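You operate a simulated robot arm through the tools that you are given. There is no shell and no other tool. Be economical: measure what you need, move in short steps, check, and stop when the job is done.

The job below is to be done with a simulated robot arm. You get a single attempt, and the scene is never put back.

## Task
Lower both eye shields and wipe them clean with the yellow cloth.
Fine: put the cloth back. What is to be rubbed or washed off counts as gone when no trace of it is left.
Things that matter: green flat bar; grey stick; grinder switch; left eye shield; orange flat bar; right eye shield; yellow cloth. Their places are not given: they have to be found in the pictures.

The check looks at the end state, three seconds after you hand in, the way a careful person would. Anything else that was tipped, shoved, dropped, spilled or broken makes it a failure. Flat cloth is picked up by pressing the open fingertips on it (5 to 10 N) and closing them slowly along it; thin cloth reads only 2 to 8 mm in the jaws.

## Robot
A 6-joint arm with a fingered hand, fixed in place. Base frame: the origin is at the foot of the arm, x ahead of it, y to its left, z up. Readings come in m, rad, newtons and seconds.
With the tool pointing down near the work surface it reaches from about 0.34 to 0.82 m from the base axis. Its first joint turns from -2.897 to 2.897 rad. Payload 4 kg.
Tool frame: the origin (TCP) lies between the finger pads and is the grasp point; the fingertips stand 0.026 m ahead of it; z points along the fingers, y is the line along which they close. The gripper opens to 0.132 m. The gripper's body begins 0.073 m behind the TCP. The gripper is a hand of 5 fingers: y runs from the thumb to the fingers, the wrist lies at [0, 0, -0.239] in the tool frame.
Orientation is told as [roll, pitch, yaw] about the base's x, y, z axes, in that order, counted from this pose: with the fingers straight down and closing along the base's y, the tool's x points along the base's -x, its y along +y and its z along -z.

## Interface
- The arm moves only by the tool drive_tool. Its argument "targets" is one flat list of numbers, 6 for each row, row after row: the shift along the tool's x, y, z in m, then the turn, a rotation vector about the tool's x, y, z in rad. In form: [dx, dy, dz, rx, ry, rz, dx, dy, dz, rx, ry, rz, ...]. A call has 1 to 10 rows; each row shifts and turns the commanded pose from where the row before left it, along the tool's axes as they then stand. A row lasts 0.2 s, in which the tool goes at most 0.05 m and 0.15 rad; a call with a longer step from one row to the next is refused whole. Where a pose cannot be reached the arm comes as near as it can. A force on the tool above 40 N (or 10 N above the force at the start of the call, whichever is more), or a blocked arm, ends the call early, and 0.2 s more pass. In this call time passes only in rows, and 0.2 s behind the last. It gives the time, the measured TCP pose, the force on the tool (base axes), the opening and the grip force at its end, in the units of the frame above (readings bear some noise), with the torque about the TCP (base axes, N m) and any sound that the robot's microphone picked up, and new pictures: "views" is both (left out), scene, wrist or none.
- Cameras (640 x 400 px; columns grow to the right, rows downward): "scene" is fixed at [0.2192, -0.5012, 1.8645]; the picture's right is [0.96, -0.29, 0.00], its down [-0.18, -0.59, -0.79] and it looks along [0.23, 0.75, -0.62] (base axes); focal length 333 px, centre (320, 200). "wrist" rides on the gripper at [0.085, 0.002, -0.097] in the tool frame; the picture's right is [-0.02, 1.00, 0.00], its down [-0.75, -0.02, -0.66] and it looks along [-0.66, -0.01, 0.75] (tool axes); focal length 270 px, centre (320, 200).
- set_fingers(finger1, finger2, finger3, finger4, thumb_bend): sets how far each is bent, from 0 (flat) to 1 (curled in); at 0.3 the hand is open as for a grip, at 0.7 the pads meet at the TCP. One left out holds its place. A second passes; each finger stops where it meets its share of the squeeze, and holds until it gets a number again. It is the only way to open and close the hand. It gives what a move gives, with no picture; readings hold the bend of each and the force on the fingers (four entries, about 0 where the hand has none), thumb and palm.
- locate(camera, pixels): for up to 12 pixels [column, row] of the newest picture of that camera ("zoom" is the newest enlarged one), the place [x, y, z] in the base frame of the surface seen there, good to about 0.002 m. It takes no simulated time.
- close_up(camera, box): a new picture of the part [left, top, right, bottom] of that camera's present view, enlarged. It takes no simulated time.
- finish_job(): hands the job in; it is judged then, once.

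Work in short steps. Measure before you move; look again where a grasp or a placing could have gone wrong, and mend it. You have 80 turns and 200 pictures in all, those below and enlarged ones among them. Open the gripper and draw the arm clear of the work before you hand the job in, unless the task says otherwise; then end with one line.

The tools are called after "Call:" as name(argument=value, ...) on one line, values as JSON. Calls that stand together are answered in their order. drive_tool: Moves the arm, as the interface text tells. Its arguments: {"type":"object","properties":{"targets":{"type":"array","items":{"type":"number"}},"views":{"type":"string","enum":["both","scene","wrist","none"]}},"required":["targets"]} The other tools are called the same way: set_fingers (finger1, finger2, finger3, finger4, thumb_bend) moves the fingers one by one; locate (camera, pixels) gives the place of the surface under pixels of a picture; close_up (camera, box) takes an enlarged picture of a part of a camera's view; finish_job () hands the job in.

At the start:

```text
clock: 0.0
eef_pos: [0.2971, 0.2341, 1.3585]
tool_rot: [0.001, 0.0, -0.001]
wrist_force: [-1.0, 0.5, 0.0]
moment: [0.02, 0.01, 0.01]
gripper_width: 0.1318
grasp_force: 0.1
shape: jaw
bend: [0.3, 0.3, 0.3, 0.3, 0.3]
finger forces: [0.1, 0.0, 0.0, 0.1, 0.0, 0.1]
```

scene: 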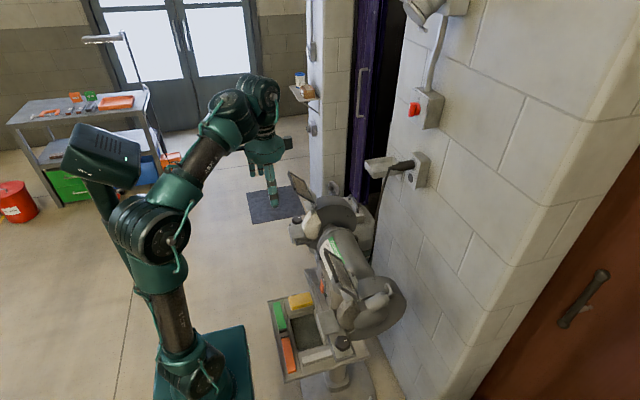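
wrist: 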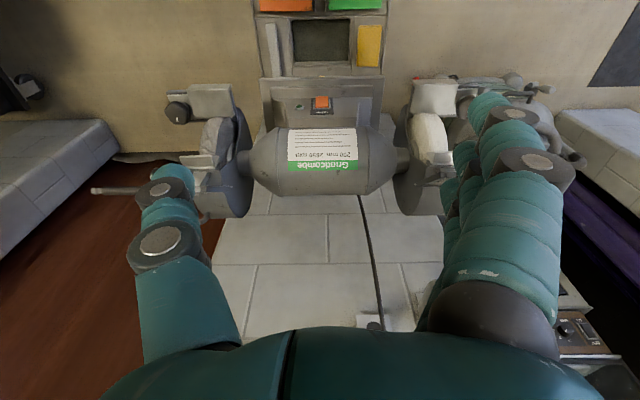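

The scene shows the grinder around (345,240) and the tray with cloth at about (300,300). I enlarge both views to study it.

Call:
close_up(camera="scene", box=[250, 150, 450, 400])

Call:
close_up(camera="wrist", box=[140, 0, 500, 225])

Call:
locate(camera="wrist", pixels=[[369, 45], [210, 100], [435, 98], [285, 5], [355, 5], [272, 50], [318, 40], [320, 150], [218, 150], [430, 140], [321, 102], [178, 112]])

```text
1.60 times, centred on (350, 275) of scene
```

zoom: 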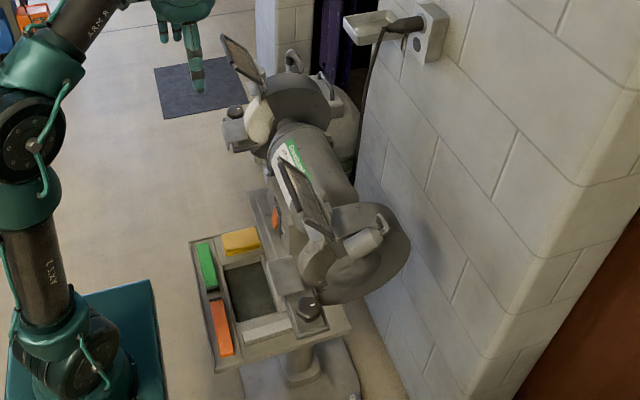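

```text
1.78 times, centred on (320, 112) of wrist
```

zoom: 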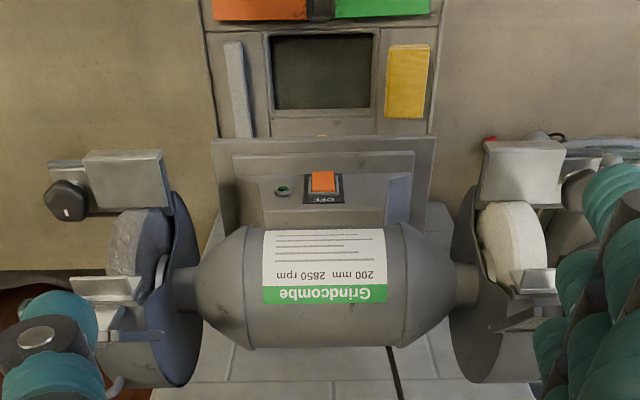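

```text
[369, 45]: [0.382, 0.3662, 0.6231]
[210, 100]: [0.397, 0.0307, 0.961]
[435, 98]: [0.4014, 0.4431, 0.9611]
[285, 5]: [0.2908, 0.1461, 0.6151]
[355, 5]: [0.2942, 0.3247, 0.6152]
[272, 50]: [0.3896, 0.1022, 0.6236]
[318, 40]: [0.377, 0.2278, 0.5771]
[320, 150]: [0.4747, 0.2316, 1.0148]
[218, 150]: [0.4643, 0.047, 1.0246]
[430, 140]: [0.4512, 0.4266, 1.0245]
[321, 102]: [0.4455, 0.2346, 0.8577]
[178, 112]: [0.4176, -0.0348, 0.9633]
```

The shields appear raised at zoom about (240,58) and (305,195) of the scene. I get their places from the scene with a tighter enlargement.

Call:
close_up(camera="scene", box=[280, 160, 420, 248])

Call:
close_up(camera="scene", box=[290, 240, 418, 320])

Call:
locate(camera="scene", pixels=[[290, 174], [296, 172], [309, 196], [301, 195], [327, 250], [336, 250], [353, 285], [343, 285], [315, 205], [345, 300], [372, 285], [300, 185]])

```text
4.55 times, centred on (350, 204) of scene
```

zoom: 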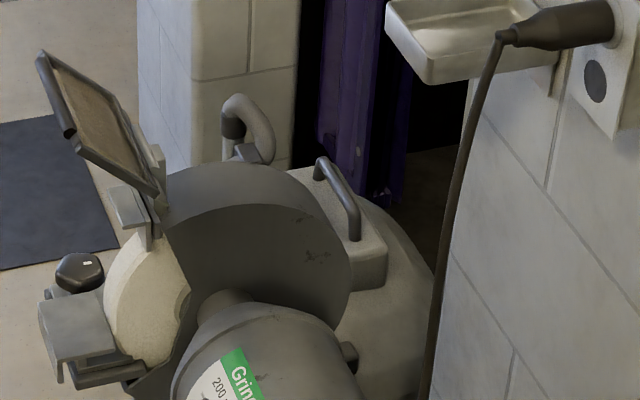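

```text
5.00 times, centred on (354, 280) of scene
```

zoom: 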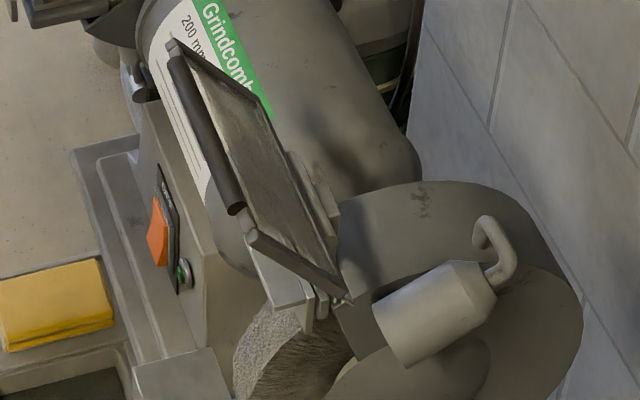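

```text
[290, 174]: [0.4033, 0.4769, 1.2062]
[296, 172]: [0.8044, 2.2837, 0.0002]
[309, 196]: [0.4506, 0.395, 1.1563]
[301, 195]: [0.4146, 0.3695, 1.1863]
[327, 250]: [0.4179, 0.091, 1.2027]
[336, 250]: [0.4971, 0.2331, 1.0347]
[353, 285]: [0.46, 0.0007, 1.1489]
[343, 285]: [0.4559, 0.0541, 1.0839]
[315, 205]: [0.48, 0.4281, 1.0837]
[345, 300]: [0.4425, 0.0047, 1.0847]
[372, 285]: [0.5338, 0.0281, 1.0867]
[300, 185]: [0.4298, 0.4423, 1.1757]
```

Both shields are raised near z 1.15–1.21, hidden behind the fingers in the wrist view. I move the hand up and to the right to look at the right shield.

Call:
drive_tool(targets=[0, -0.03, -0.03, 0, 0, 0, 0, -0.035, -0.03, 0, 0, 0, 0, -0.04, -0.03, 0, 0, 0, 0, -0.04, -0.02, 0, 0, 0, 0, -0.035, 0, 0, 0, 0])

```text
clock: 1.2
eef_pos: [0.2944, 0.0538, 1.3921]
tool_rot: [0.001, -0.005, 0.001]
wrist_force: [1.0, -0.9, -0.6]
moment: [0.03, 0.02, -0.04]
gripper_width: 0.1317
grasp_force: 0.0
shape: jaw
bend: [0.3, 0.3, 0.3, 0.3, 0.3]
finger forces: [0.0, 0.0, 0.1, 0.0, 0.0, 0.0]
out of reach, approached as far as the arm can: row 2, 3, 4
```

scene: 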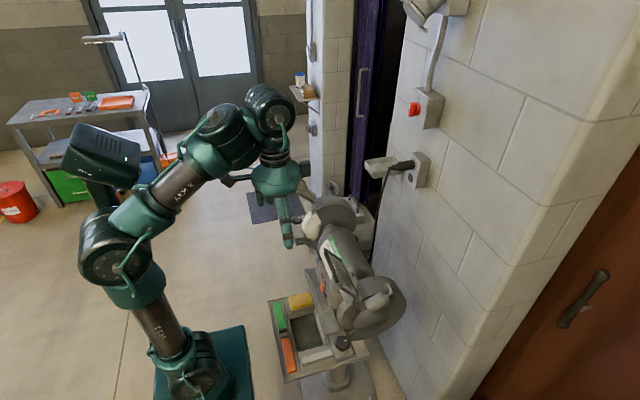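
wrist: 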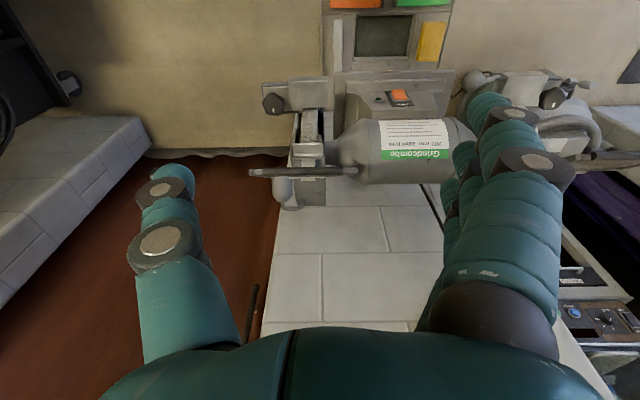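

The right shield's dark bar now shows at about (303,172). I enlarge it.

Call:
close_up(camera="wrist", box=[240, 70, 400, 220])

Call:
locate(camera="wrist", pixels=[[252, 173], [300, 173], [355, 171], [304, 162], [308, 150], [308, 141], [285, 190], [310, 125], [310, 95], [326, 172], [290, 162], [320, 162]])

```text
2.67 times, centred on (320, 145) of wrist
```

zoom: 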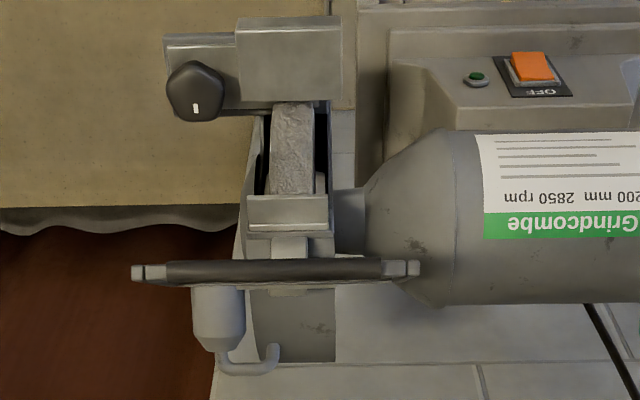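

```text
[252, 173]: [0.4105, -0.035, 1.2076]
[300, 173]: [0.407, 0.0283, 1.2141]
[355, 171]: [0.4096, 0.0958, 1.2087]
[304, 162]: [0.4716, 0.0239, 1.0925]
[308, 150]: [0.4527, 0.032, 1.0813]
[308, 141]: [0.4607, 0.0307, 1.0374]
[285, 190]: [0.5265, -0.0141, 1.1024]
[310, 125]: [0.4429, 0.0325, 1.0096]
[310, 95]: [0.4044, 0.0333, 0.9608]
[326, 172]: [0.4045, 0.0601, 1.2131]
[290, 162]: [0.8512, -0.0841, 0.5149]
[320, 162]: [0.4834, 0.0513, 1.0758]
```

The right shield's bar lies along y (-0.035..0.096) at x 0.407, z 1.21, hinging near (0.465, 1.10). I close the fingers into a compact pinch to press the bar down.

Call:
set_fingers(finger1=0.7, finger2=0.7, finger3=0.7, finger4=0.7, thumb_bend=0.7)

Call:
drive_tool(targets=[-0.03, -0.006, 0.0, 0, 0, 0, -0.03, -0.006, 0.02, 0, 0, 0, -0.03, -0.006, 0.03, 0, 0, 0, -0.016, -0.006, 0.03, 0, 0, 0, 0, 0, 0.02, 0, 0, 0])

```text
clock: 2.2
eef_pos: [0.2955, 0.0551, 1.3944]
tool_rot: [0.0, -0.003, 0.0]
wrist_force: [0.1, -0.3, -0.4]
moment: [-0.04, 0.01, 0.02]
gripper_width: 0.0243
grasp_force: 0.0
shape: fingers
bend: [0.7, 0.7, 0.7, 0.7, 0.7]
finger forces: [0.1, 0.1, 0.0, 0.0, 0.1, 0.0]
```

```text
clock: 3.4
eef_pos: [0.4036, 0.0297, 1.2925]
tool_rot: [0.0, -0.001, 0.0]
wrist_force: [-0.5, 0.7, 0.8]
moment: [0.01, 0.01, -0.01]
gripper_width: 0.0244
grasp_force: 0.1
shape: fingers
bend: [0.7, 0.7, 0.7, 0.7, 0.7]
finger forces: [0.1, 0.1, 0.0, 0.0, 0.0, 0.0]
```

scene: 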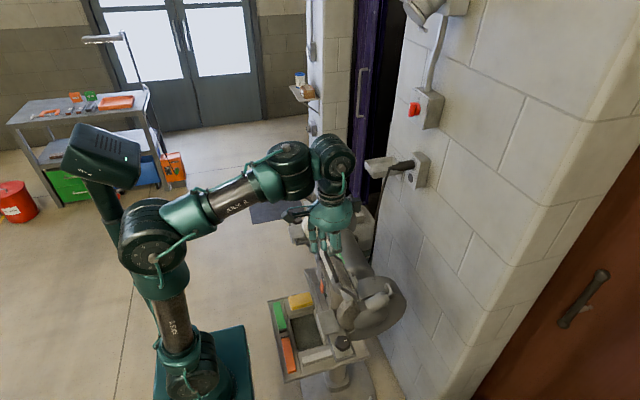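
wrist: 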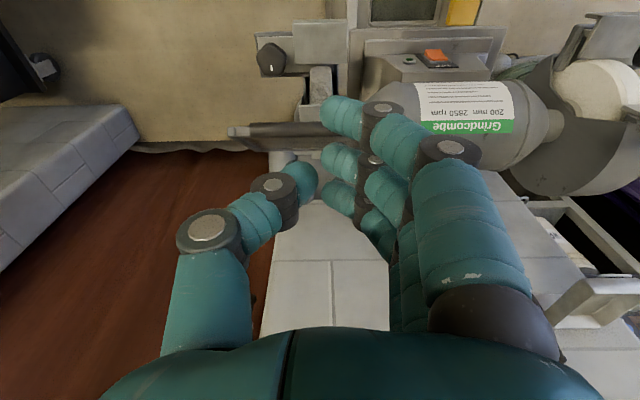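

The hand is above the bar (visible at (270,132)). I lower in small steps until a touch shows.

Call:
drive_tool(targets=[0, 0, 0.015, 0, 0, 0, 0, 0, 0.015, 0, 0, 0, 0, 0, 0.015, 0, 0, 0, 0, 0, 0.01, 0, 0, 0])

Call:
close_up(camera="scene", box=[270, 170, 420, 310])

```text
clock: 4.4
eef_pos: [0.4048, 0.0292, 1.2363]
tool_rot: [0.001, -0.002, 0.001]
wrist_force: [-0.8, -0.1, -0.1]
moment: [0.01, 0.02, -0.01]
gripper_width: 0.0245
grasp_force: 0.3
shape: fingers
bend: [0.7, 0.7, 0.7, 0.7, 0.7]
finger forces: [0.0, 0.0, 0.0, 0.1, 0.6, 0.0]
```

scene: 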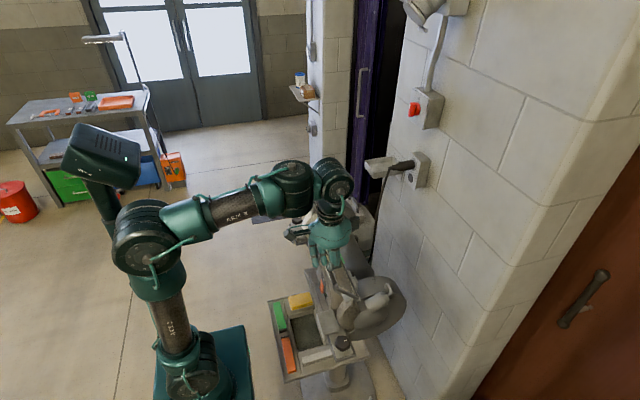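
wrist: 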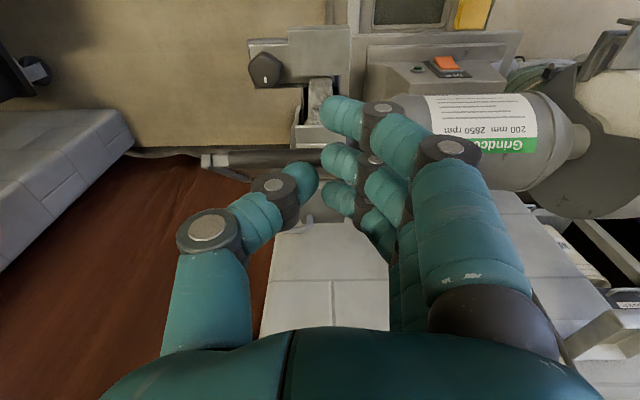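

```text
2.86 times, centred on (345, 240) of scene
```

zoom: 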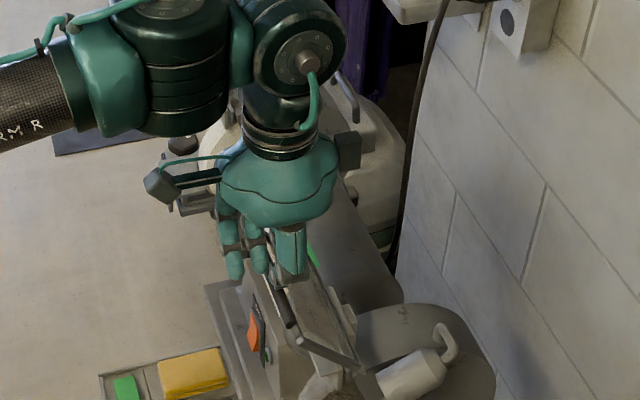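

Light touch (thumb 0.6 N). I follow the arc: towards the robot and down, with the fingertips on the bar.

Call:
drive_tool(targets=[0.008, 0, 0.012, 0, 0, 0, 0.012, 0, 0.01, 0, 0, 0, 0.01, 0, 0.012, 0, 0, 0, 0.008, 0, 0.013, 0, 0, 0, 0.006, 0, 0.013, 0, 0, 0])

Call:
close_up(camera="scene", box=[270, 170, 420, 310])

```text
clock: 5.6
eef_pos: [0.3604, 0.0293, 1.1783]
tool_rot: [0.0, 0.0, 0.0]
wrist_force: [0.3, 0.3, 0.7]
moment: [0.01, 0.01, -0.03]
gripper_width: 0.0241
grasp_force: 0.0
shape: fingers
bend: [0.7, 0.7, 0.7, 0.7, 0.7]
finger forces: [0.1, 0.0, 0.1, 0.0, 0.1, 0.1]
```

scene: 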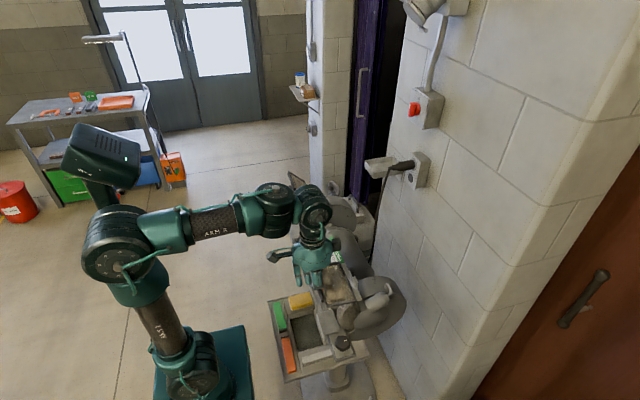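
wrist: 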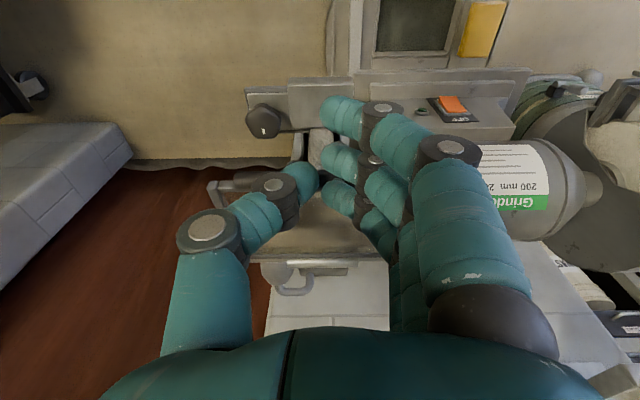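

```text
2.86 times, centred on (345, 240) of scene
```

zoom: 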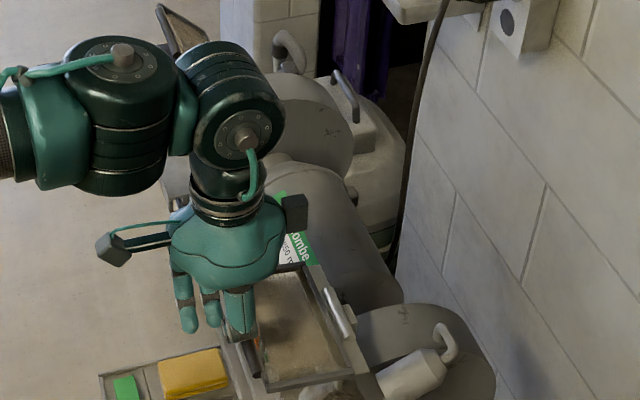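

The shield has swung down; the plate shows at zoom about (300,330). I measure its pose.

Call:
locate(camera="zoom", pixels=[[265, 385], [350, 370], [305, 270], [285, 320], [320, 350], [255, 360], [335, 310], [300, 300]])

Call:
close_up(camera="scene", box=[320, 240, 376, 275])

```text
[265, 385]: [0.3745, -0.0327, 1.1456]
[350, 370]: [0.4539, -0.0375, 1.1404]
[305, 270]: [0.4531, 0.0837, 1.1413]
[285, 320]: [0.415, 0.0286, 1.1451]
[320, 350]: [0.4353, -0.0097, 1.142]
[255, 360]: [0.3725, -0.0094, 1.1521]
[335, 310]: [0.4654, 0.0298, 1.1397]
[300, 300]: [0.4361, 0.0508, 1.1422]
```

```text
11.43 times, centred on (348, 258) of scene
```

zoom: 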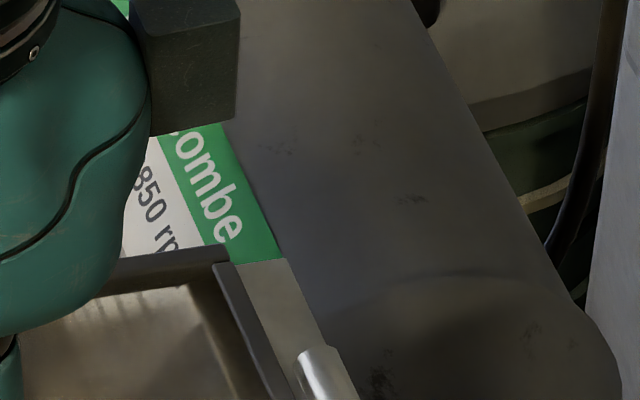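

The plate is now nearly level at z 1.142, hinge near x 0.468. I keep pressing the bar down, watching for a stop.

Call:
drive_tool(targets=[0.0, 0, 0.012, 0, 0, 0, 0, 0, 0.012, 0, 0, 0, -0.003, 0, 0.012, 0, 0, 0, -0.004, 0, 0.012, 0, 0, 0])

Call:
close_up(camera="scene", box=[300, 210, 400, 310])

```text
clock: 6.6
eef_pos: [0.3678, 0.0308, 1.1318]
tool_rot: [0.0, 0.0, 0.004]
wrist_force: [-14.6, 8.8, 24.4]
moment: [0.3, -0.63, 0.36]
gripper_width: 0.0242
grasp_force: 14.0
shape: fingers
bend: [0.7, 0.7, 0.7, 0.74, 0.7]
finger forces: [0.1, 0.0, 0.1, 27.5, 0.0, 0.1]
```

scene: 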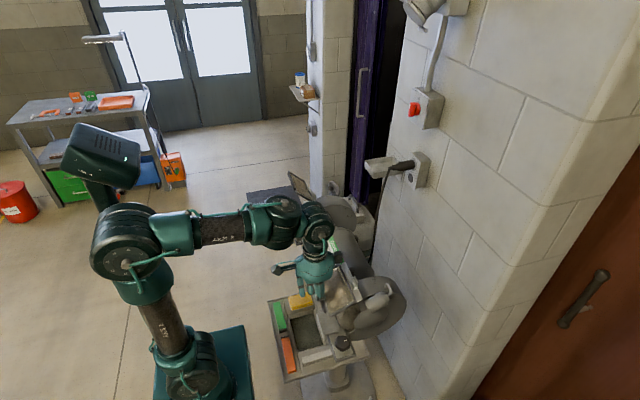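
wrist: 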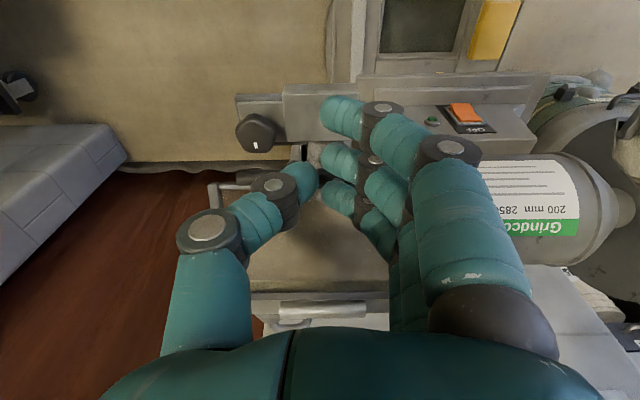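

```text
4.00 times, centred on (350, 260) of scene
```

zoom: 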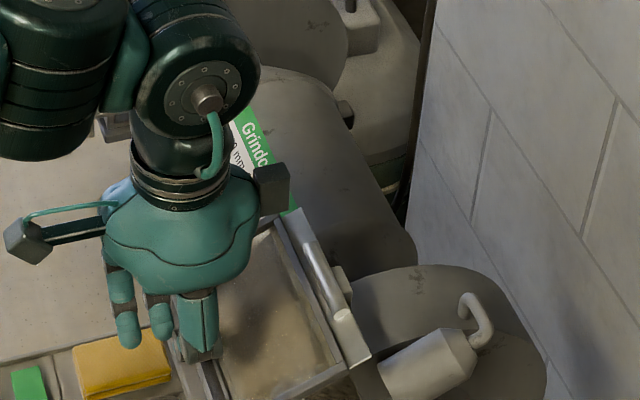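

Finger 4 alone carries 27 N, likely on the plate close to the hinge or at the stop. I lift and shift back to see the plate's angle.

Call:
drive_tool(targets=[0, 0, -0.02, 0, 0, 0, 0.01, 0, -0.03, 0, 0, 0, 0.035, 0, -0.02, 0, 0, 0, 0.035, 0, 0, 0, 0, 0])

Call:
close_up(camera="scene", box=[300, 210, 400, 310])

Call:
locate(camera="zoom", pixels=[[250, 350], [280, 330], [320, 340], [235, 310], [290, 290], [220, 370], [310, 370]])

```text
clock: 7.6
eef_pos: [0.289, 0.0302, 1.2012]
tool_rot: [0.001, 0.0, -0.001]
wrist_force: [-0.2, -0.8, -0.5]
moment: [-0.04, 0.0, -0.02]
gripper_width: 0.0244
grasp_force: 0.1
shape: fingers
bend: [0.7, 0.7, 0.7, 0.7, 0.7]
finger forces: [0.0, 0.1, 0.0, 0.0, 0.1, 0.1]
```

scene: 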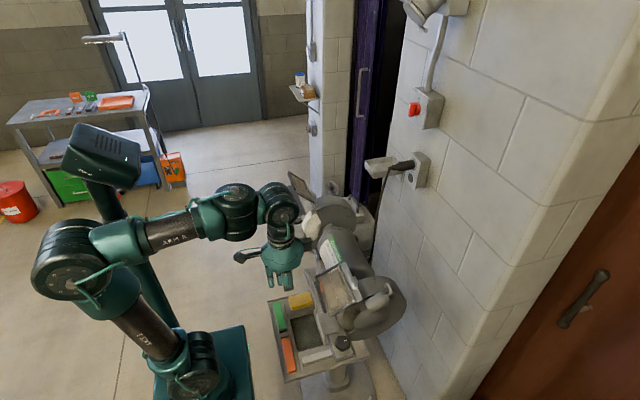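
wrist: 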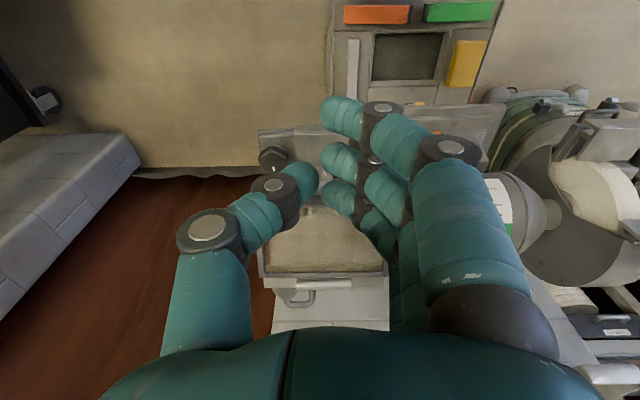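

```text
4.00 times, centred on (350, 260) of scene
```

zoom: 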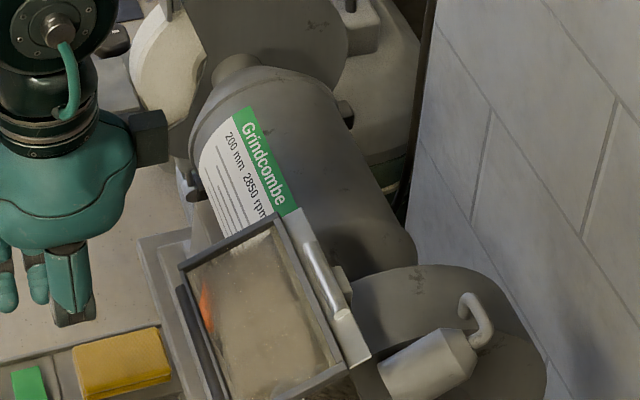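

```text
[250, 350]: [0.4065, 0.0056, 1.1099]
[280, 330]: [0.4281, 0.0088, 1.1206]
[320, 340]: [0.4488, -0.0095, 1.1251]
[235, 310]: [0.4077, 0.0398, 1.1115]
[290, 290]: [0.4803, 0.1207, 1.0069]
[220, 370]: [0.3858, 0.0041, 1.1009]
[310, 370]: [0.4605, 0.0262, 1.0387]
```

The plate now slopes 21° below level. I test whether that is the stop by pressing directly on the bar (finger 4 over x≈0.375).

Call:
drive_tool(targets=[-0.04, 0, 0.02, 0, 0, 0, -0.017, 0, 0.03, 0, 0, 0, 0, 0, 0.015, 0, 0, 0, 0, 0, 0.008, 0, 0, 0, 0, 0, 0.008, 0, 0, 0, 0, 0, 0.008, 0, 0, 0], views="wrist")

Call:
close_up(camera="scene", box=[300, 210, 400, 310])

Call:
locate(camera="zoom", pixels=[[250, 350], [280, 330], [320, 340], [265, 300], [220, 370], [195, 360], [200, 380]])

```text
clock: 9.0
eef_pos: [0.3442, 0.0294, 1.1115]
tool_rot: [0.001, -0.001, 0.001]
wrist_force: [-0.8, 5.6, 16.2]
moment: [-0.01, -0.55, 0.17]
gripper_width: 0.0243
grasp_force: 7.4
shape: fingers
bend: [0.7, 0.7, 0.7, 0.82, 0.7]
finger forces: [0.0, 0.0, 0.1, 15.6, 0.0, 0.0]
```

wrist: 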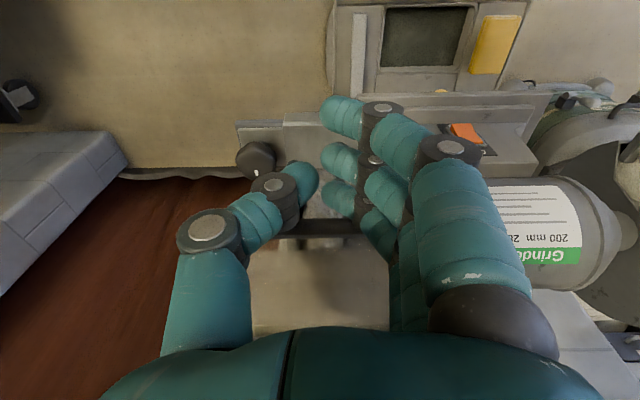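

```text
4.00 times, centred on (350, 260) of scene
```

zoom: 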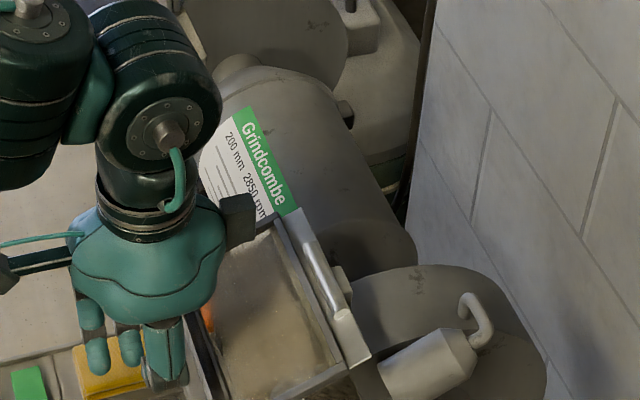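

```text
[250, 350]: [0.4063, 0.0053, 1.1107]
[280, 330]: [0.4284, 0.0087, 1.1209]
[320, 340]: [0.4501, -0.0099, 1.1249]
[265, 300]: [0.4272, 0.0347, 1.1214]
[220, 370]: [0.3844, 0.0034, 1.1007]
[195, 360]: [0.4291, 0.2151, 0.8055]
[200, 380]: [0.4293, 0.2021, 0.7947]
```

Plate unmoved under 15 N: the right shield is at its lower stop. I now lift and move over to the left shield.

Call:
drive_tool(targets=[0, 0, -0.04, 0, 0, 0, 0, 0, -0.045, 0, 0, 0, 0, 0.04, -0.045, 0, 0, 0, 0, 0.045, -0.045, 0, 0, 0, 0, 0.045, 0, 0, 0, 0, 0, 0.045, 0, 0, 0, 0, 0, 0.045, 0, 0, 0, 0, 0, 0.045, 0, 0, 0, 0, 0, 0.045, 0, 0, 0, 0, 0, 0.045, 0, 0, 0, 0], views="none")

Call:
set_fingers(finger4=0.7)

Call:
drive_tool(targets=[-0.03, 0.025, 0, 0, 0, 0, -0.03, 0.026, 0, 0, 0, 0])

```text
refused: row 3 steps farther than a row can; nothing moved
```

```text
clock: 10.0
eef_pos: [0.3452, 0.0289, 1.1112]
tool_rot: [-0.001, 0.001, 0.0]
wrist_force: [-2.1, -2.3, 6.6]
moment: [-0.07, -0.25, -0.1]
gripper_width: 0.0242
grasp_force: 4.3
shape: fingers
bend: [0.7, 0.7, 0.7, 0.81, 0.7]
finger forces: [0.0, 0.0, 0.1, 7.6, 0.0, 0.1]
```

```text
clock: 10.4
eef_pos: [0.3578, 0.0492, 1.1085]
tool_rot: [-0.004, 0.023, 0.001]
wrist_force: [-24.2, -5.3, 12.8]
moment: [-0.13, -0.16, -0.1]
gripper_width: 0.0242
grasp_force: 14.6
shape: fingers
bend: [0.7, 0.7, 0.71, 0.86, 0.7]
finger forces: [0.0, 0.0, 17.8, 11.3, 0.1, 0.1]
stopped in row 1: the force on the tool passed its limit at 63 N (the readings are from after the stop); the commanded pose is now the measured one
```

scene: 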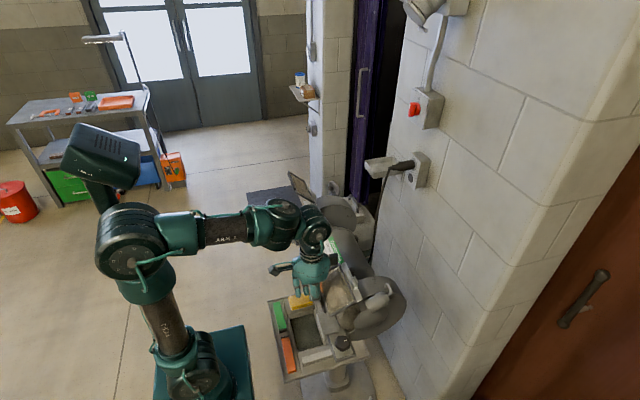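
wrist: 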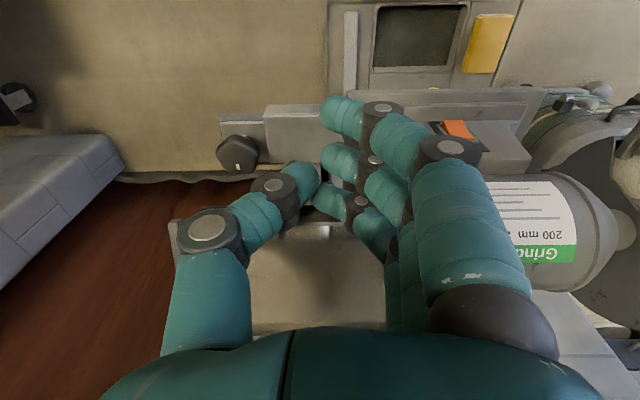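

The first call was refused so the later small shift pushed against the bar (my batching error). I back straight off toward the robot first, then up, and check the shield.

Call:
drive_tool(targets=[0.015, 0, 0, 0, 0, 0, 0.03, 0, 0, 0, 0, 0, 0.03, 0, 0, 0, 0, 0, 0.01, 0, -0.03, 0, 0, 0, 0, 0, -0.04, 0, 0, 0, 0, 0, -0.04, 0, 0, 0], views="wrist")

Call:
close_up(camera="scene", box=[300, 210, 400, 310])

Call:
locate(camera="zoom", pixels=[[250, 350], [280, 330], [320, 340], [265, 300], [220, 370], [195, 360], [200, 380]])

```text
clock: 11.8
eef_pos: [0.2762, 0.047, 1.2203]
tool_rot: [-0.004, 0.018, 0.0]
wrist_force: [-0.2, -0.3, -0.3]
moment: [0.02, 0.0, -0.01]
gripper_width: 0.0244
grasp_force: 0.0
shape: fingers
bend: [0.7, 0.7, 0.7, 0.7, 0.7]
finger forces: [0.1, 0.1, 0.0, 0.0, 0.1, 0.0]
```

wrist: 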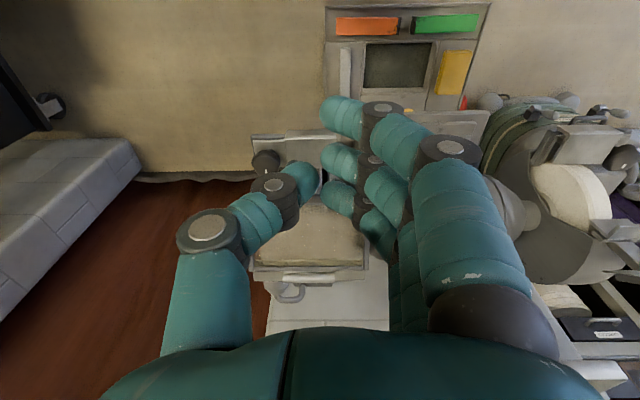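

```text
4.00 times, centred on (350, 260) of scene
```

zoom: 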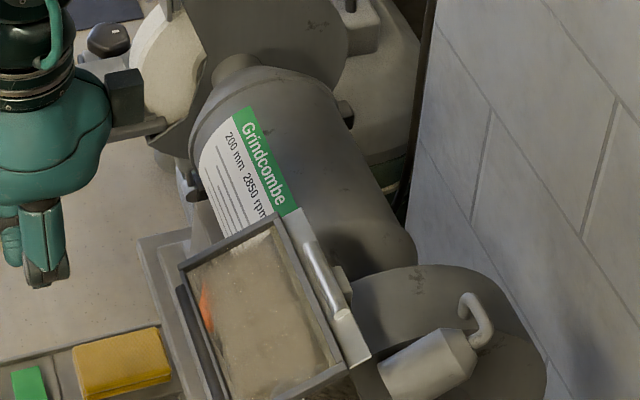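

```text
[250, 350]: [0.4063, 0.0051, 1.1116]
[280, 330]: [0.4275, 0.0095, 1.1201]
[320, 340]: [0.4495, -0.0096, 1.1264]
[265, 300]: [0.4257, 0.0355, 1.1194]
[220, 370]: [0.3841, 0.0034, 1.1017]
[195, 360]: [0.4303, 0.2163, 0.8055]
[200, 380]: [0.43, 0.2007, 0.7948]
```

The shield is unchanged and down. Now up and across toward the left shield.

Call:
drive_tool(targets=[0, 0.0, -0.04, 0, -0.018, 0, 0, 0.03, -0.035, 0, 0, 0, 0, 0.045, 0, 0, 0, 0, 0, 0.045, 0, 0, 0, 0, 0, 0.045, 0, 0, 0, 0, 0, 0.045, 0, 0, 0, 0, 0, 0.045, 0, 0, 0, 0, 0, 0.045, 0, 0, 0, 0, 0, 0.045, 0, 0, 0, 0, 0, 0.04, 0, 0, 0, 0], views="wrist")

Call:
close_up(camera="scene", box=[230, 130, 390, 230])

```text
clock: 14.0
eef_pos: [0.2799, 0.4309, 1.2973]
tool_rot: [0.0, 0.001, 0.001]
wrist_force: [-0.6, 0.1, 0.0]
moment: [0.01, -0.04, 0.02]
gripper_width: 0.0245
grasp_force: 0.0
shape: fingers
bend: [0.7, 0.7, 0.7, 0.7, 0.7]
finger forces: [0.0, 0.0, 0.0, 0.0, 0.0, 0.1]
```

wrist: 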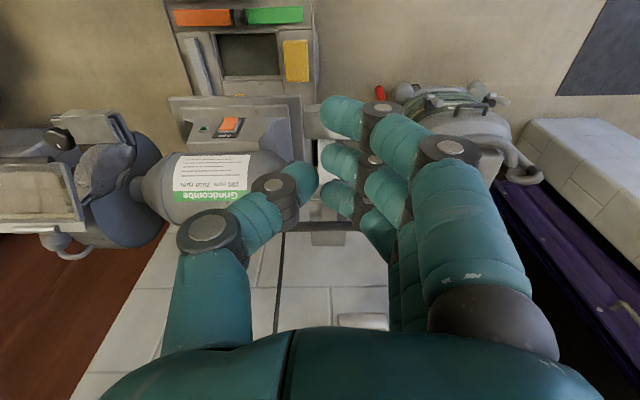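

```text
4.00 times, centred on (310, 180) of scene
```

zoom: 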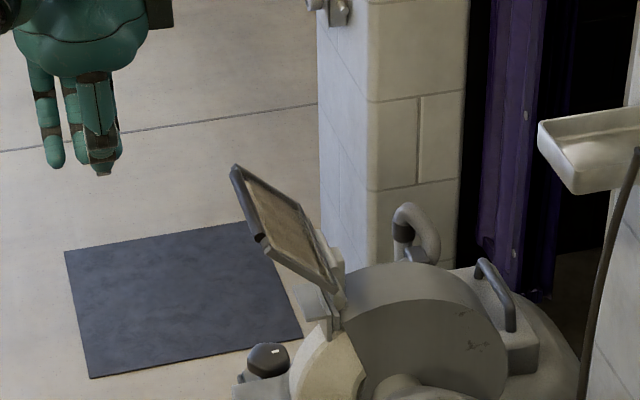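

Call:
locate(camera="zoom", pixels=[[234, 170], [258, 235], [245, 203], [330, 275], [290, 225], [310, 235]])

```text
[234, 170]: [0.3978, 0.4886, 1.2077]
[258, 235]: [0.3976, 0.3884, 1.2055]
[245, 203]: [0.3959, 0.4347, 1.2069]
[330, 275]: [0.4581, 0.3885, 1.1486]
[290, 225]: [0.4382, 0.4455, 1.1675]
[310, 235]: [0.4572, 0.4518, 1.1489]
```

Left bar centre is (0.397, 0.435, 1.207). I move over it and then follow the same arc as on the right.

Call:
drive_tool(targets=[-0.04, 0.004, 0, 0, 0, 0, -0.04, 0, 0, 0, 0, 0, -0.036, 0, 0.015, 0, 0, 0, 0, 0, 0.025, 0, 0, 0, 0, 0, 0.02, 0, 0, 0], views="wrist")

Call:
close_up(camera="scene", box=[230, 130, 390, 230])

```text
clock: 15.2
eef_pos: [0.3951, 0.4357, 1.2349]
tool_rot: [-0.001, 0.0, 0.001]
wrist_force: [-0.8, -0.7, 0.7]
moment: [-0.03, 0.02, -0.03]
gripper_width: 0.0243
grasp_force: 0.3
shape: fingers
bend: [0.7, 0.7, 0.7, 0.7, 0.7]
finger forces: [0.0, 0.0, 0.0, 0.0, 0.4, 0.1]
```

wrist: 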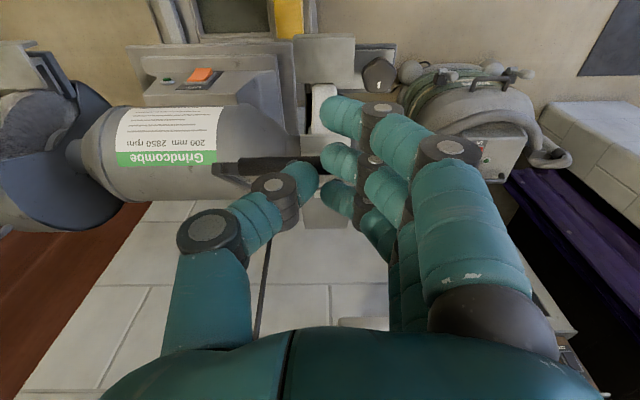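

```text
4.00 times, centred on (310, 180) of scene
```

zoom: 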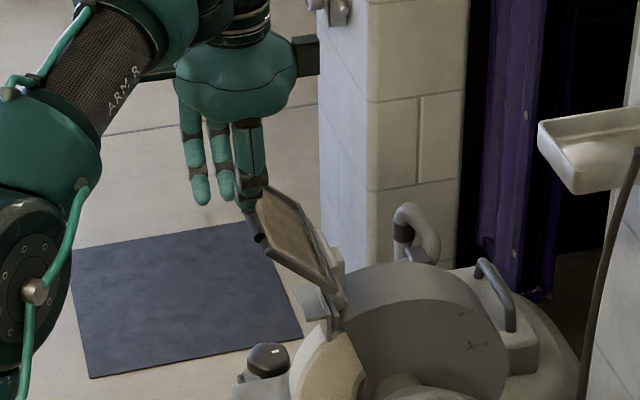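

Touching the bar lightly. Following the arc, then backing outward to press near the bar.

Call:
drive_tool(targets=[0.007, 0, 0.012, 0, 0, 0, 0.01, 0, 0.011, 0, 0, 0, 0.01, 0, 0.012, 0, 0, 0, 0.012, 0, 0.013, 0, 0, 0, 0.012, 0, 0.013, 0, 0, 0, 0, 0, 0.013, 0, 0, 0, 0, 0, 0.013, 0, 0, 0, 0, 0, 0.013, 0, 0, 0, 0, 0, 0.012, 0, 0, 0], views="wrist")

Call:
close_up(camera="scene", box=[230, 150, 390, 250])

```text
clock: 17.2
eef_pos: [0.3451, 0.4385, 1.1239]
tool_rot: [0.003, -0.003, 0.003]
wrist_force: [0.6, 8.2, 22.1]
moment: [0.31, -0.84, 0.29]
gripper_width: 0.0241
grasp_force: 10.8
shape: fingers
bend: [0.7, 0.7, 0.7, 0.73, 0.7]
finger forces: [0.0, 0.1, 0.0, 22.4, 0.0, 0.1]
```

wrist: 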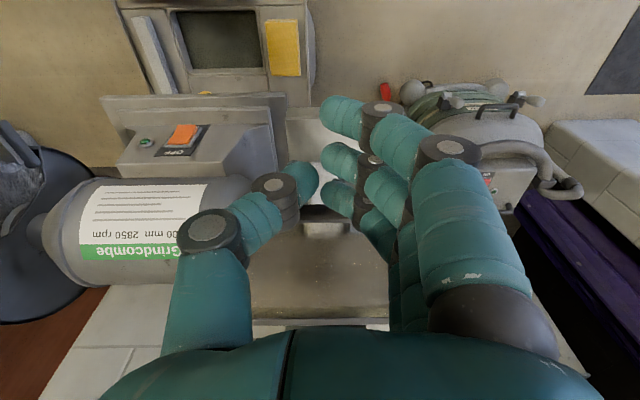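

```text
4.00 times, centred on (310, 200) of scene
```

zoom: 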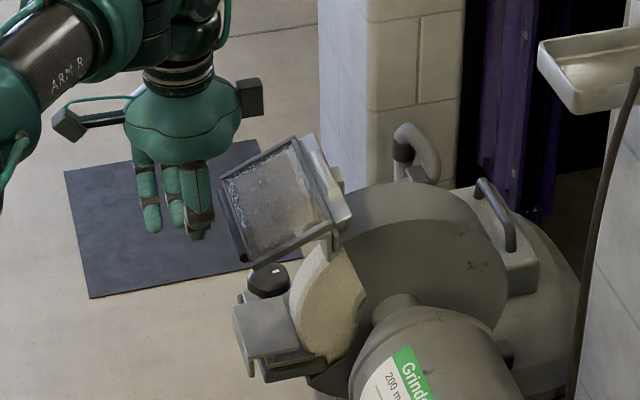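

The left shield moved down with 22 N now resisting. I measure its slope to compare with the right one.

Call:
locate(camera="zoom", pixels=[[240, 240], [250, 215], [320, 215], [285, 190], [300, 150], [230, 185], [255, 258]])

```text
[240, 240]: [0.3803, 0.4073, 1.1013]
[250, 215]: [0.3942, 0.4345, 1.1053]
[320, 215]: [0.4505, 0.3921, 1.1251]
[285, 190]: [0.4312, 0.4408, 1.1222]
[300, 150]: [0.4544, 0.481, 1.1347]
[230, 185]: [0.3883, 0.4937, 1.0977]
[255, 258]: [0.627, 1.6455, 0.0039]
```

Same slope as the right (≈20°), so it is at its stop. I lift off, back away and turn to view the tray.

Call:
drive_tool(targets=[0, 0, -0.03, 0, 0, 0, 0.04, 0, -0.02, 0, 0, 0, 0.045, -0.01, 0, 0, 0, 0, 0.02, -0.03, 0.02, 0, 0, 0, 0.01, -0.03, 0.03, 0, 0, 0], views="none")

Call:
set_fingers(finger1=0.3, finger2=0.3, finger3=0.3, finger4=0.3, thumb_bend=0.3)

Call:
drive_tool(targets=[0.02, 0, 0.03, 0, 0, 0, 0, 0, 0.04, 0, 0, 0, 0, 0, 0.04, 0, 0, 0])

```text
clock: 18.4
eef_pos: [0.2293, 0.3675, 1.1199]
tool_rot: [-0.007, 0.003, 0.0]
wrist_force: [0.3, 0.0, 0.9]
moment: [0.02, -0.01, 0.04]
gripper_width: 0.0244
grasp_force: 0.0
shape: fingers
bend: [0.7, 0.7, 0.7, 0.7, 0.7]
finger forces: [0.0, 0.0, 0.0, 0.0, 0.1, 0.1]
```

```text
clock: 19.4
eef_pos: [0.2288, 0.369, 1.1202]
tool_rot: [-0.005, 0.003, -0.001]
wrist_force: [0.1, 0.6, 0.6]
moment: [0.0, -0.02, 0.0]
gripper_width: 0.1382
grasp_force: 0.0
shape: fingers
bend: [0.3, 0.3, 0.3, 0.3, 0.3]
finger forces: [0.0, 0.0, 0.0, 0.1, 0.0, 0.0]
```

```text
clock: 20.2
eef_pos: [0.2144, 0.3634, 1.01]
tool_rot: [-0.009, 0.004, -0.018]
wrist_force: [0.0, 0.6, -0.5]
moment: [-0.07, 0.05, 0.02]
gripper_width: 0.1385
grasp_force: 0.0
shape: fingers
bend: [0.3, 0.3, 0.3, 0.3, 0.3]
finger forces: [0.1, 0.0, 0.0, 0.0, 0.0, 0.0]
```

scene: 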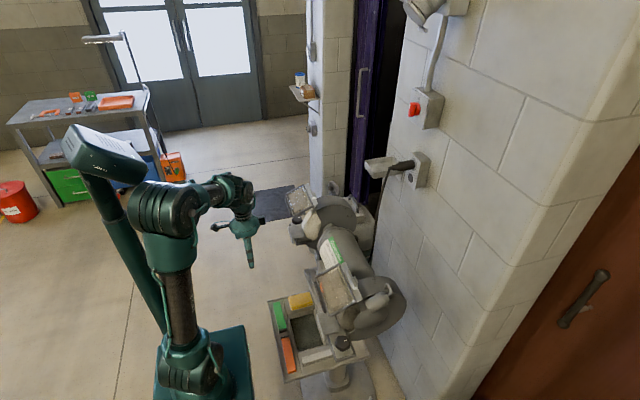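
wrist: 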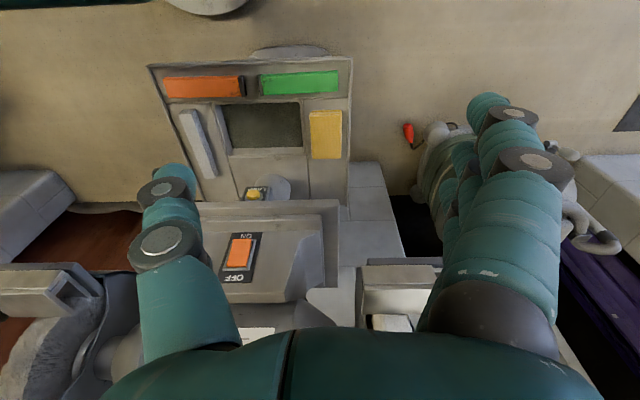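

The tray with the cloth at (326,134) is clear. I enlarge it and measure cloth corners and surroundings.

Call:
close_up(camera="wrist", box=[140, 50, 380, 200])

Call:
locate(camera="wrist", pixels=[[312, 114], [340, 113], [341, 157], [313, 157], [326, 134], [348, 140], [305, 135], [326, 170], [330, 210], [333, 240], [300, 80], [320, 104]])

Call:
close_up(camera="scene", box=[250, 270, 370, 390])

```text
2.67 times, centred on (260, 125) of wrist
```

zoom: 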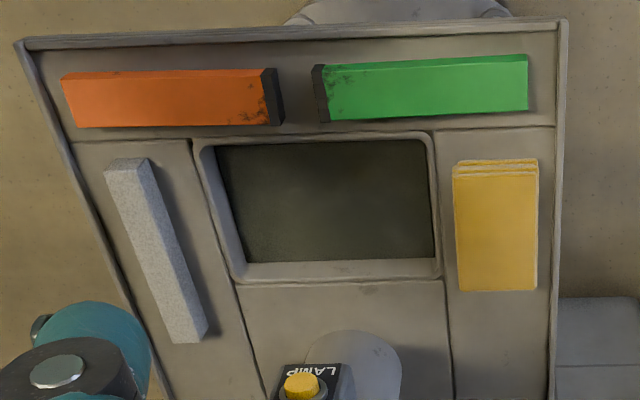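

```text
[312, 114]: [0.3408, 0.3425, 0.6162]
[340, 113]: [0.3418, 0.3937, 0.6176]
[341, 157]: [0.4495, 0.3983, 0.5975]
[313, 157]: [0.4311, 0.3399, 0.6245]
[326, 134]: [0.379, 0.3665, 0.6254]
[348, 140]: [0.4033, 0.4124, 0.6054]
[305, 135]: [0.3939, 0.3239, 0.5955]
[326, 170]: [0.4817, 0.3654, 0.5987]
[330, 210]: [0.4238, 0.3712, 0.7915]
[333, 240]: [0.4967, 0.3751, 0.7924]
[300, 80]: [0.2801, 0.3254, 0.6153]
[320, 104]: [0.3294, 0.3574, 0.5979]
```

```text
3.33 times, centred on (310, 330) of scene
```

zoom: 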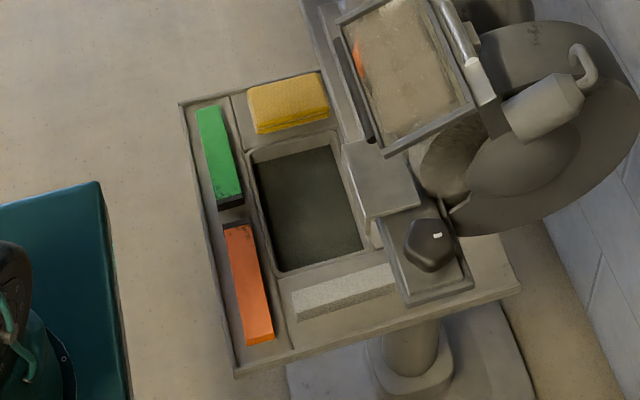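

The cloth is a folded stack x 0.335–0.437, y 0.340–0.396, z 0.598–0.625; an overhanging plate begins at x 0.424, z 0.79. I half close the fingers, and descend with the hand tilted so the wrist leans toward the robot.

Call:
set_fingers(finger1=0.45, finger2=0.45, finger3=0.45, finger4=0.45, thumb_bend=0.45)

Call:
drive_tool(targets=[0, 0, 0.04, 0, -0.15, 0, 0, 0, 0.04, 0, -0.15, 0, 0.0133, 0, 0.043, 0, 0, 0, 0.0133, 0, 0.043, 0, 0, 0, 0.0133, 0, 0.043, 0, 0, 0, -0.038, 0, 0.012, 0, 0, 0])

```text
clock: 21.2
eef_pos: [0.2164, 0.363, 1.0134]
tool_rot: [-0.003, 0.004, -0.018]
wrist_force: [1.5, 0.3, 0.6]
moment: [0.01, -0.02, 0.03]
gripper_width: 0.0918
grasp_force: 0.0
shape: fingers
bend: [0.45, 0.45, 0.45, 0.45, 0.45]
finger forces: [0.1, 0.1, 0.1, 0.1, 0.0, 0.1]
```

```text
clock: 22.6
eef_pos: [0.2534, 0.3665, 0.8001]
tool_rot: [-0.003, -0.299, 0.003]
wrist_force: [-0.3, -1.2, -0.1]
moment: [-0.01, 0.04, 0.02]
gripper_width: 0.0916
grasp_force: 0.1
shape: fingers
bend: [0.45, 0.45, 0.45, 0.45, 0.45]
finger forces: [0.0, 0.0, 0.0, 0.0, 0.0, 0.0]
```

scene: 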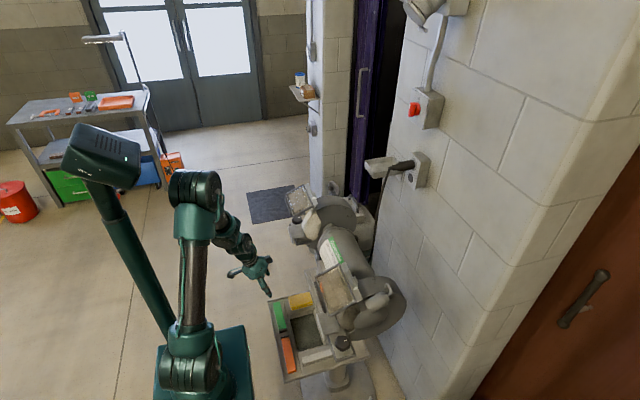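
wrist: 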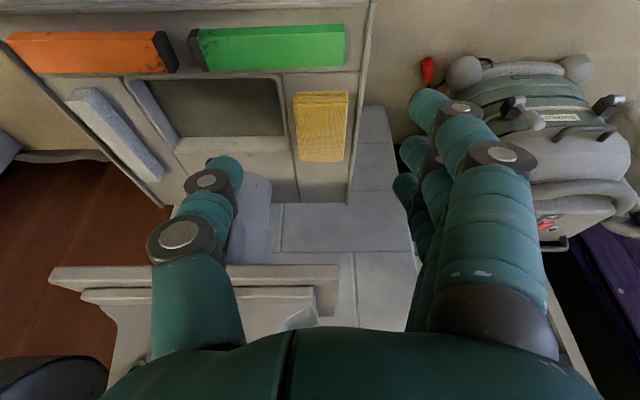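

I check the overhang's edges near (195,268)–(338,285) before moving in.

Call:
locate(camera="wrist", pixels=[[195, 268], [300, 268], [336, 290], [325, 310], [320, 270], [300, 100], [345, 98], [342, 158], [300, 156], [322, 125], [360, 120], [322, 185]])

```text
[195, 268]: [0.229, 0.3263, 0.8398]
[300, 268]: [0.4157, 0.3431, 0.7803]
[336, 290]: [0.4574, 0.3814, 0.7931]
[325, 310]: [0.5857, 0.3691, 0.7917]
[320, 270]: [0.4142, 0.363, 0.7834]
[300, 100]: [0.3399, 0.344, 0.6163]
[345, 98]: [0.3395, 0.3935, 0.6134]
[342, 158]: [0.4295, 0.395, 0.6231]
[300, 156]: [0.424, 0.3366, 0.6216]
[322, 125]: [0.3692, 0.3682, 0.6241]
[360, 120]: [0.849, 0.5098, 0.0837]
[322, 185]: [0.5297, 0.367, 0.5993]
```

Clear path: the hand's top will stay at x<0.38. I move to just above the cloth.

Call:
drive_tool(targets=[-0.0202, 0, 0.0377, 0, 0, 0, -0.0202, 0.001, 0.0377, 0, 0, 0, -0.0202, 0, 0.0377, 0, 0, 0, -0.0202, 0, 0.0377, 0, 0, 0])

Call:
close_up(camera="scene", box=[220, 240, 380, 360])

```text
clock: 23.6
eef_pos: [0.375, 0.3655, 0.6769]
tool_rot: [-0.001, -0.299, 0.002]
wrist_force: [-0.3, 1.2, 0.5]
moment: [-0.01, 0.03, -0.04]
gripper_width: 0.0915
grasp_force: 0.1
shape: fingers
bend: [0.45, 0.45, 0.45, 0.45, 0.45]
finger forces: [0.0, 0.0, 0.0, 0.0, 0.1, 0.0]
```

scene: 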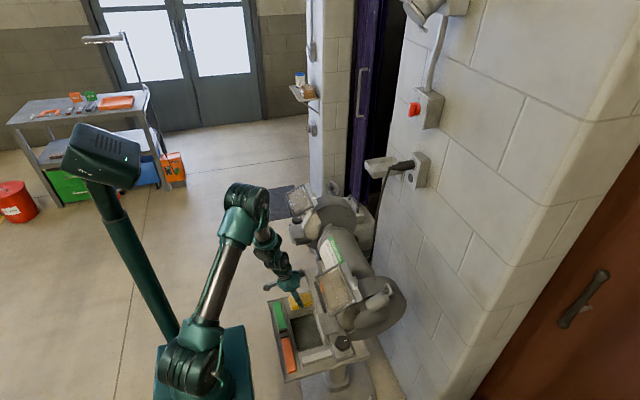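
wrist: 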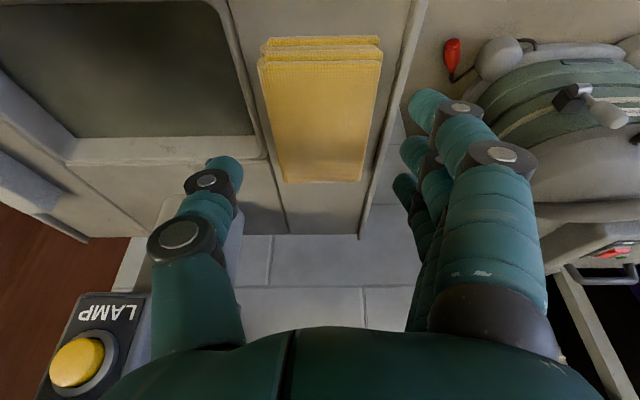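

```text
3.33 times, centred on (300, 300) of scene
```

zoom: 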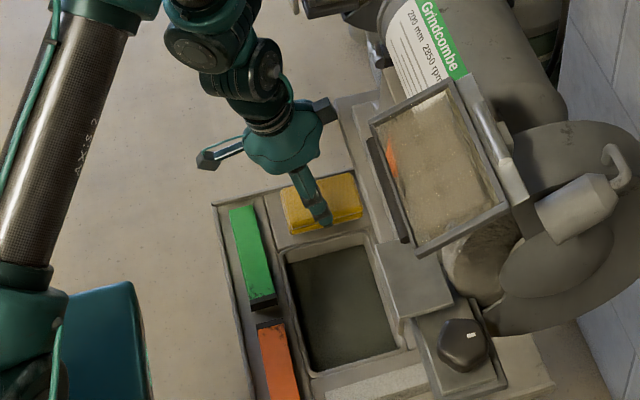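

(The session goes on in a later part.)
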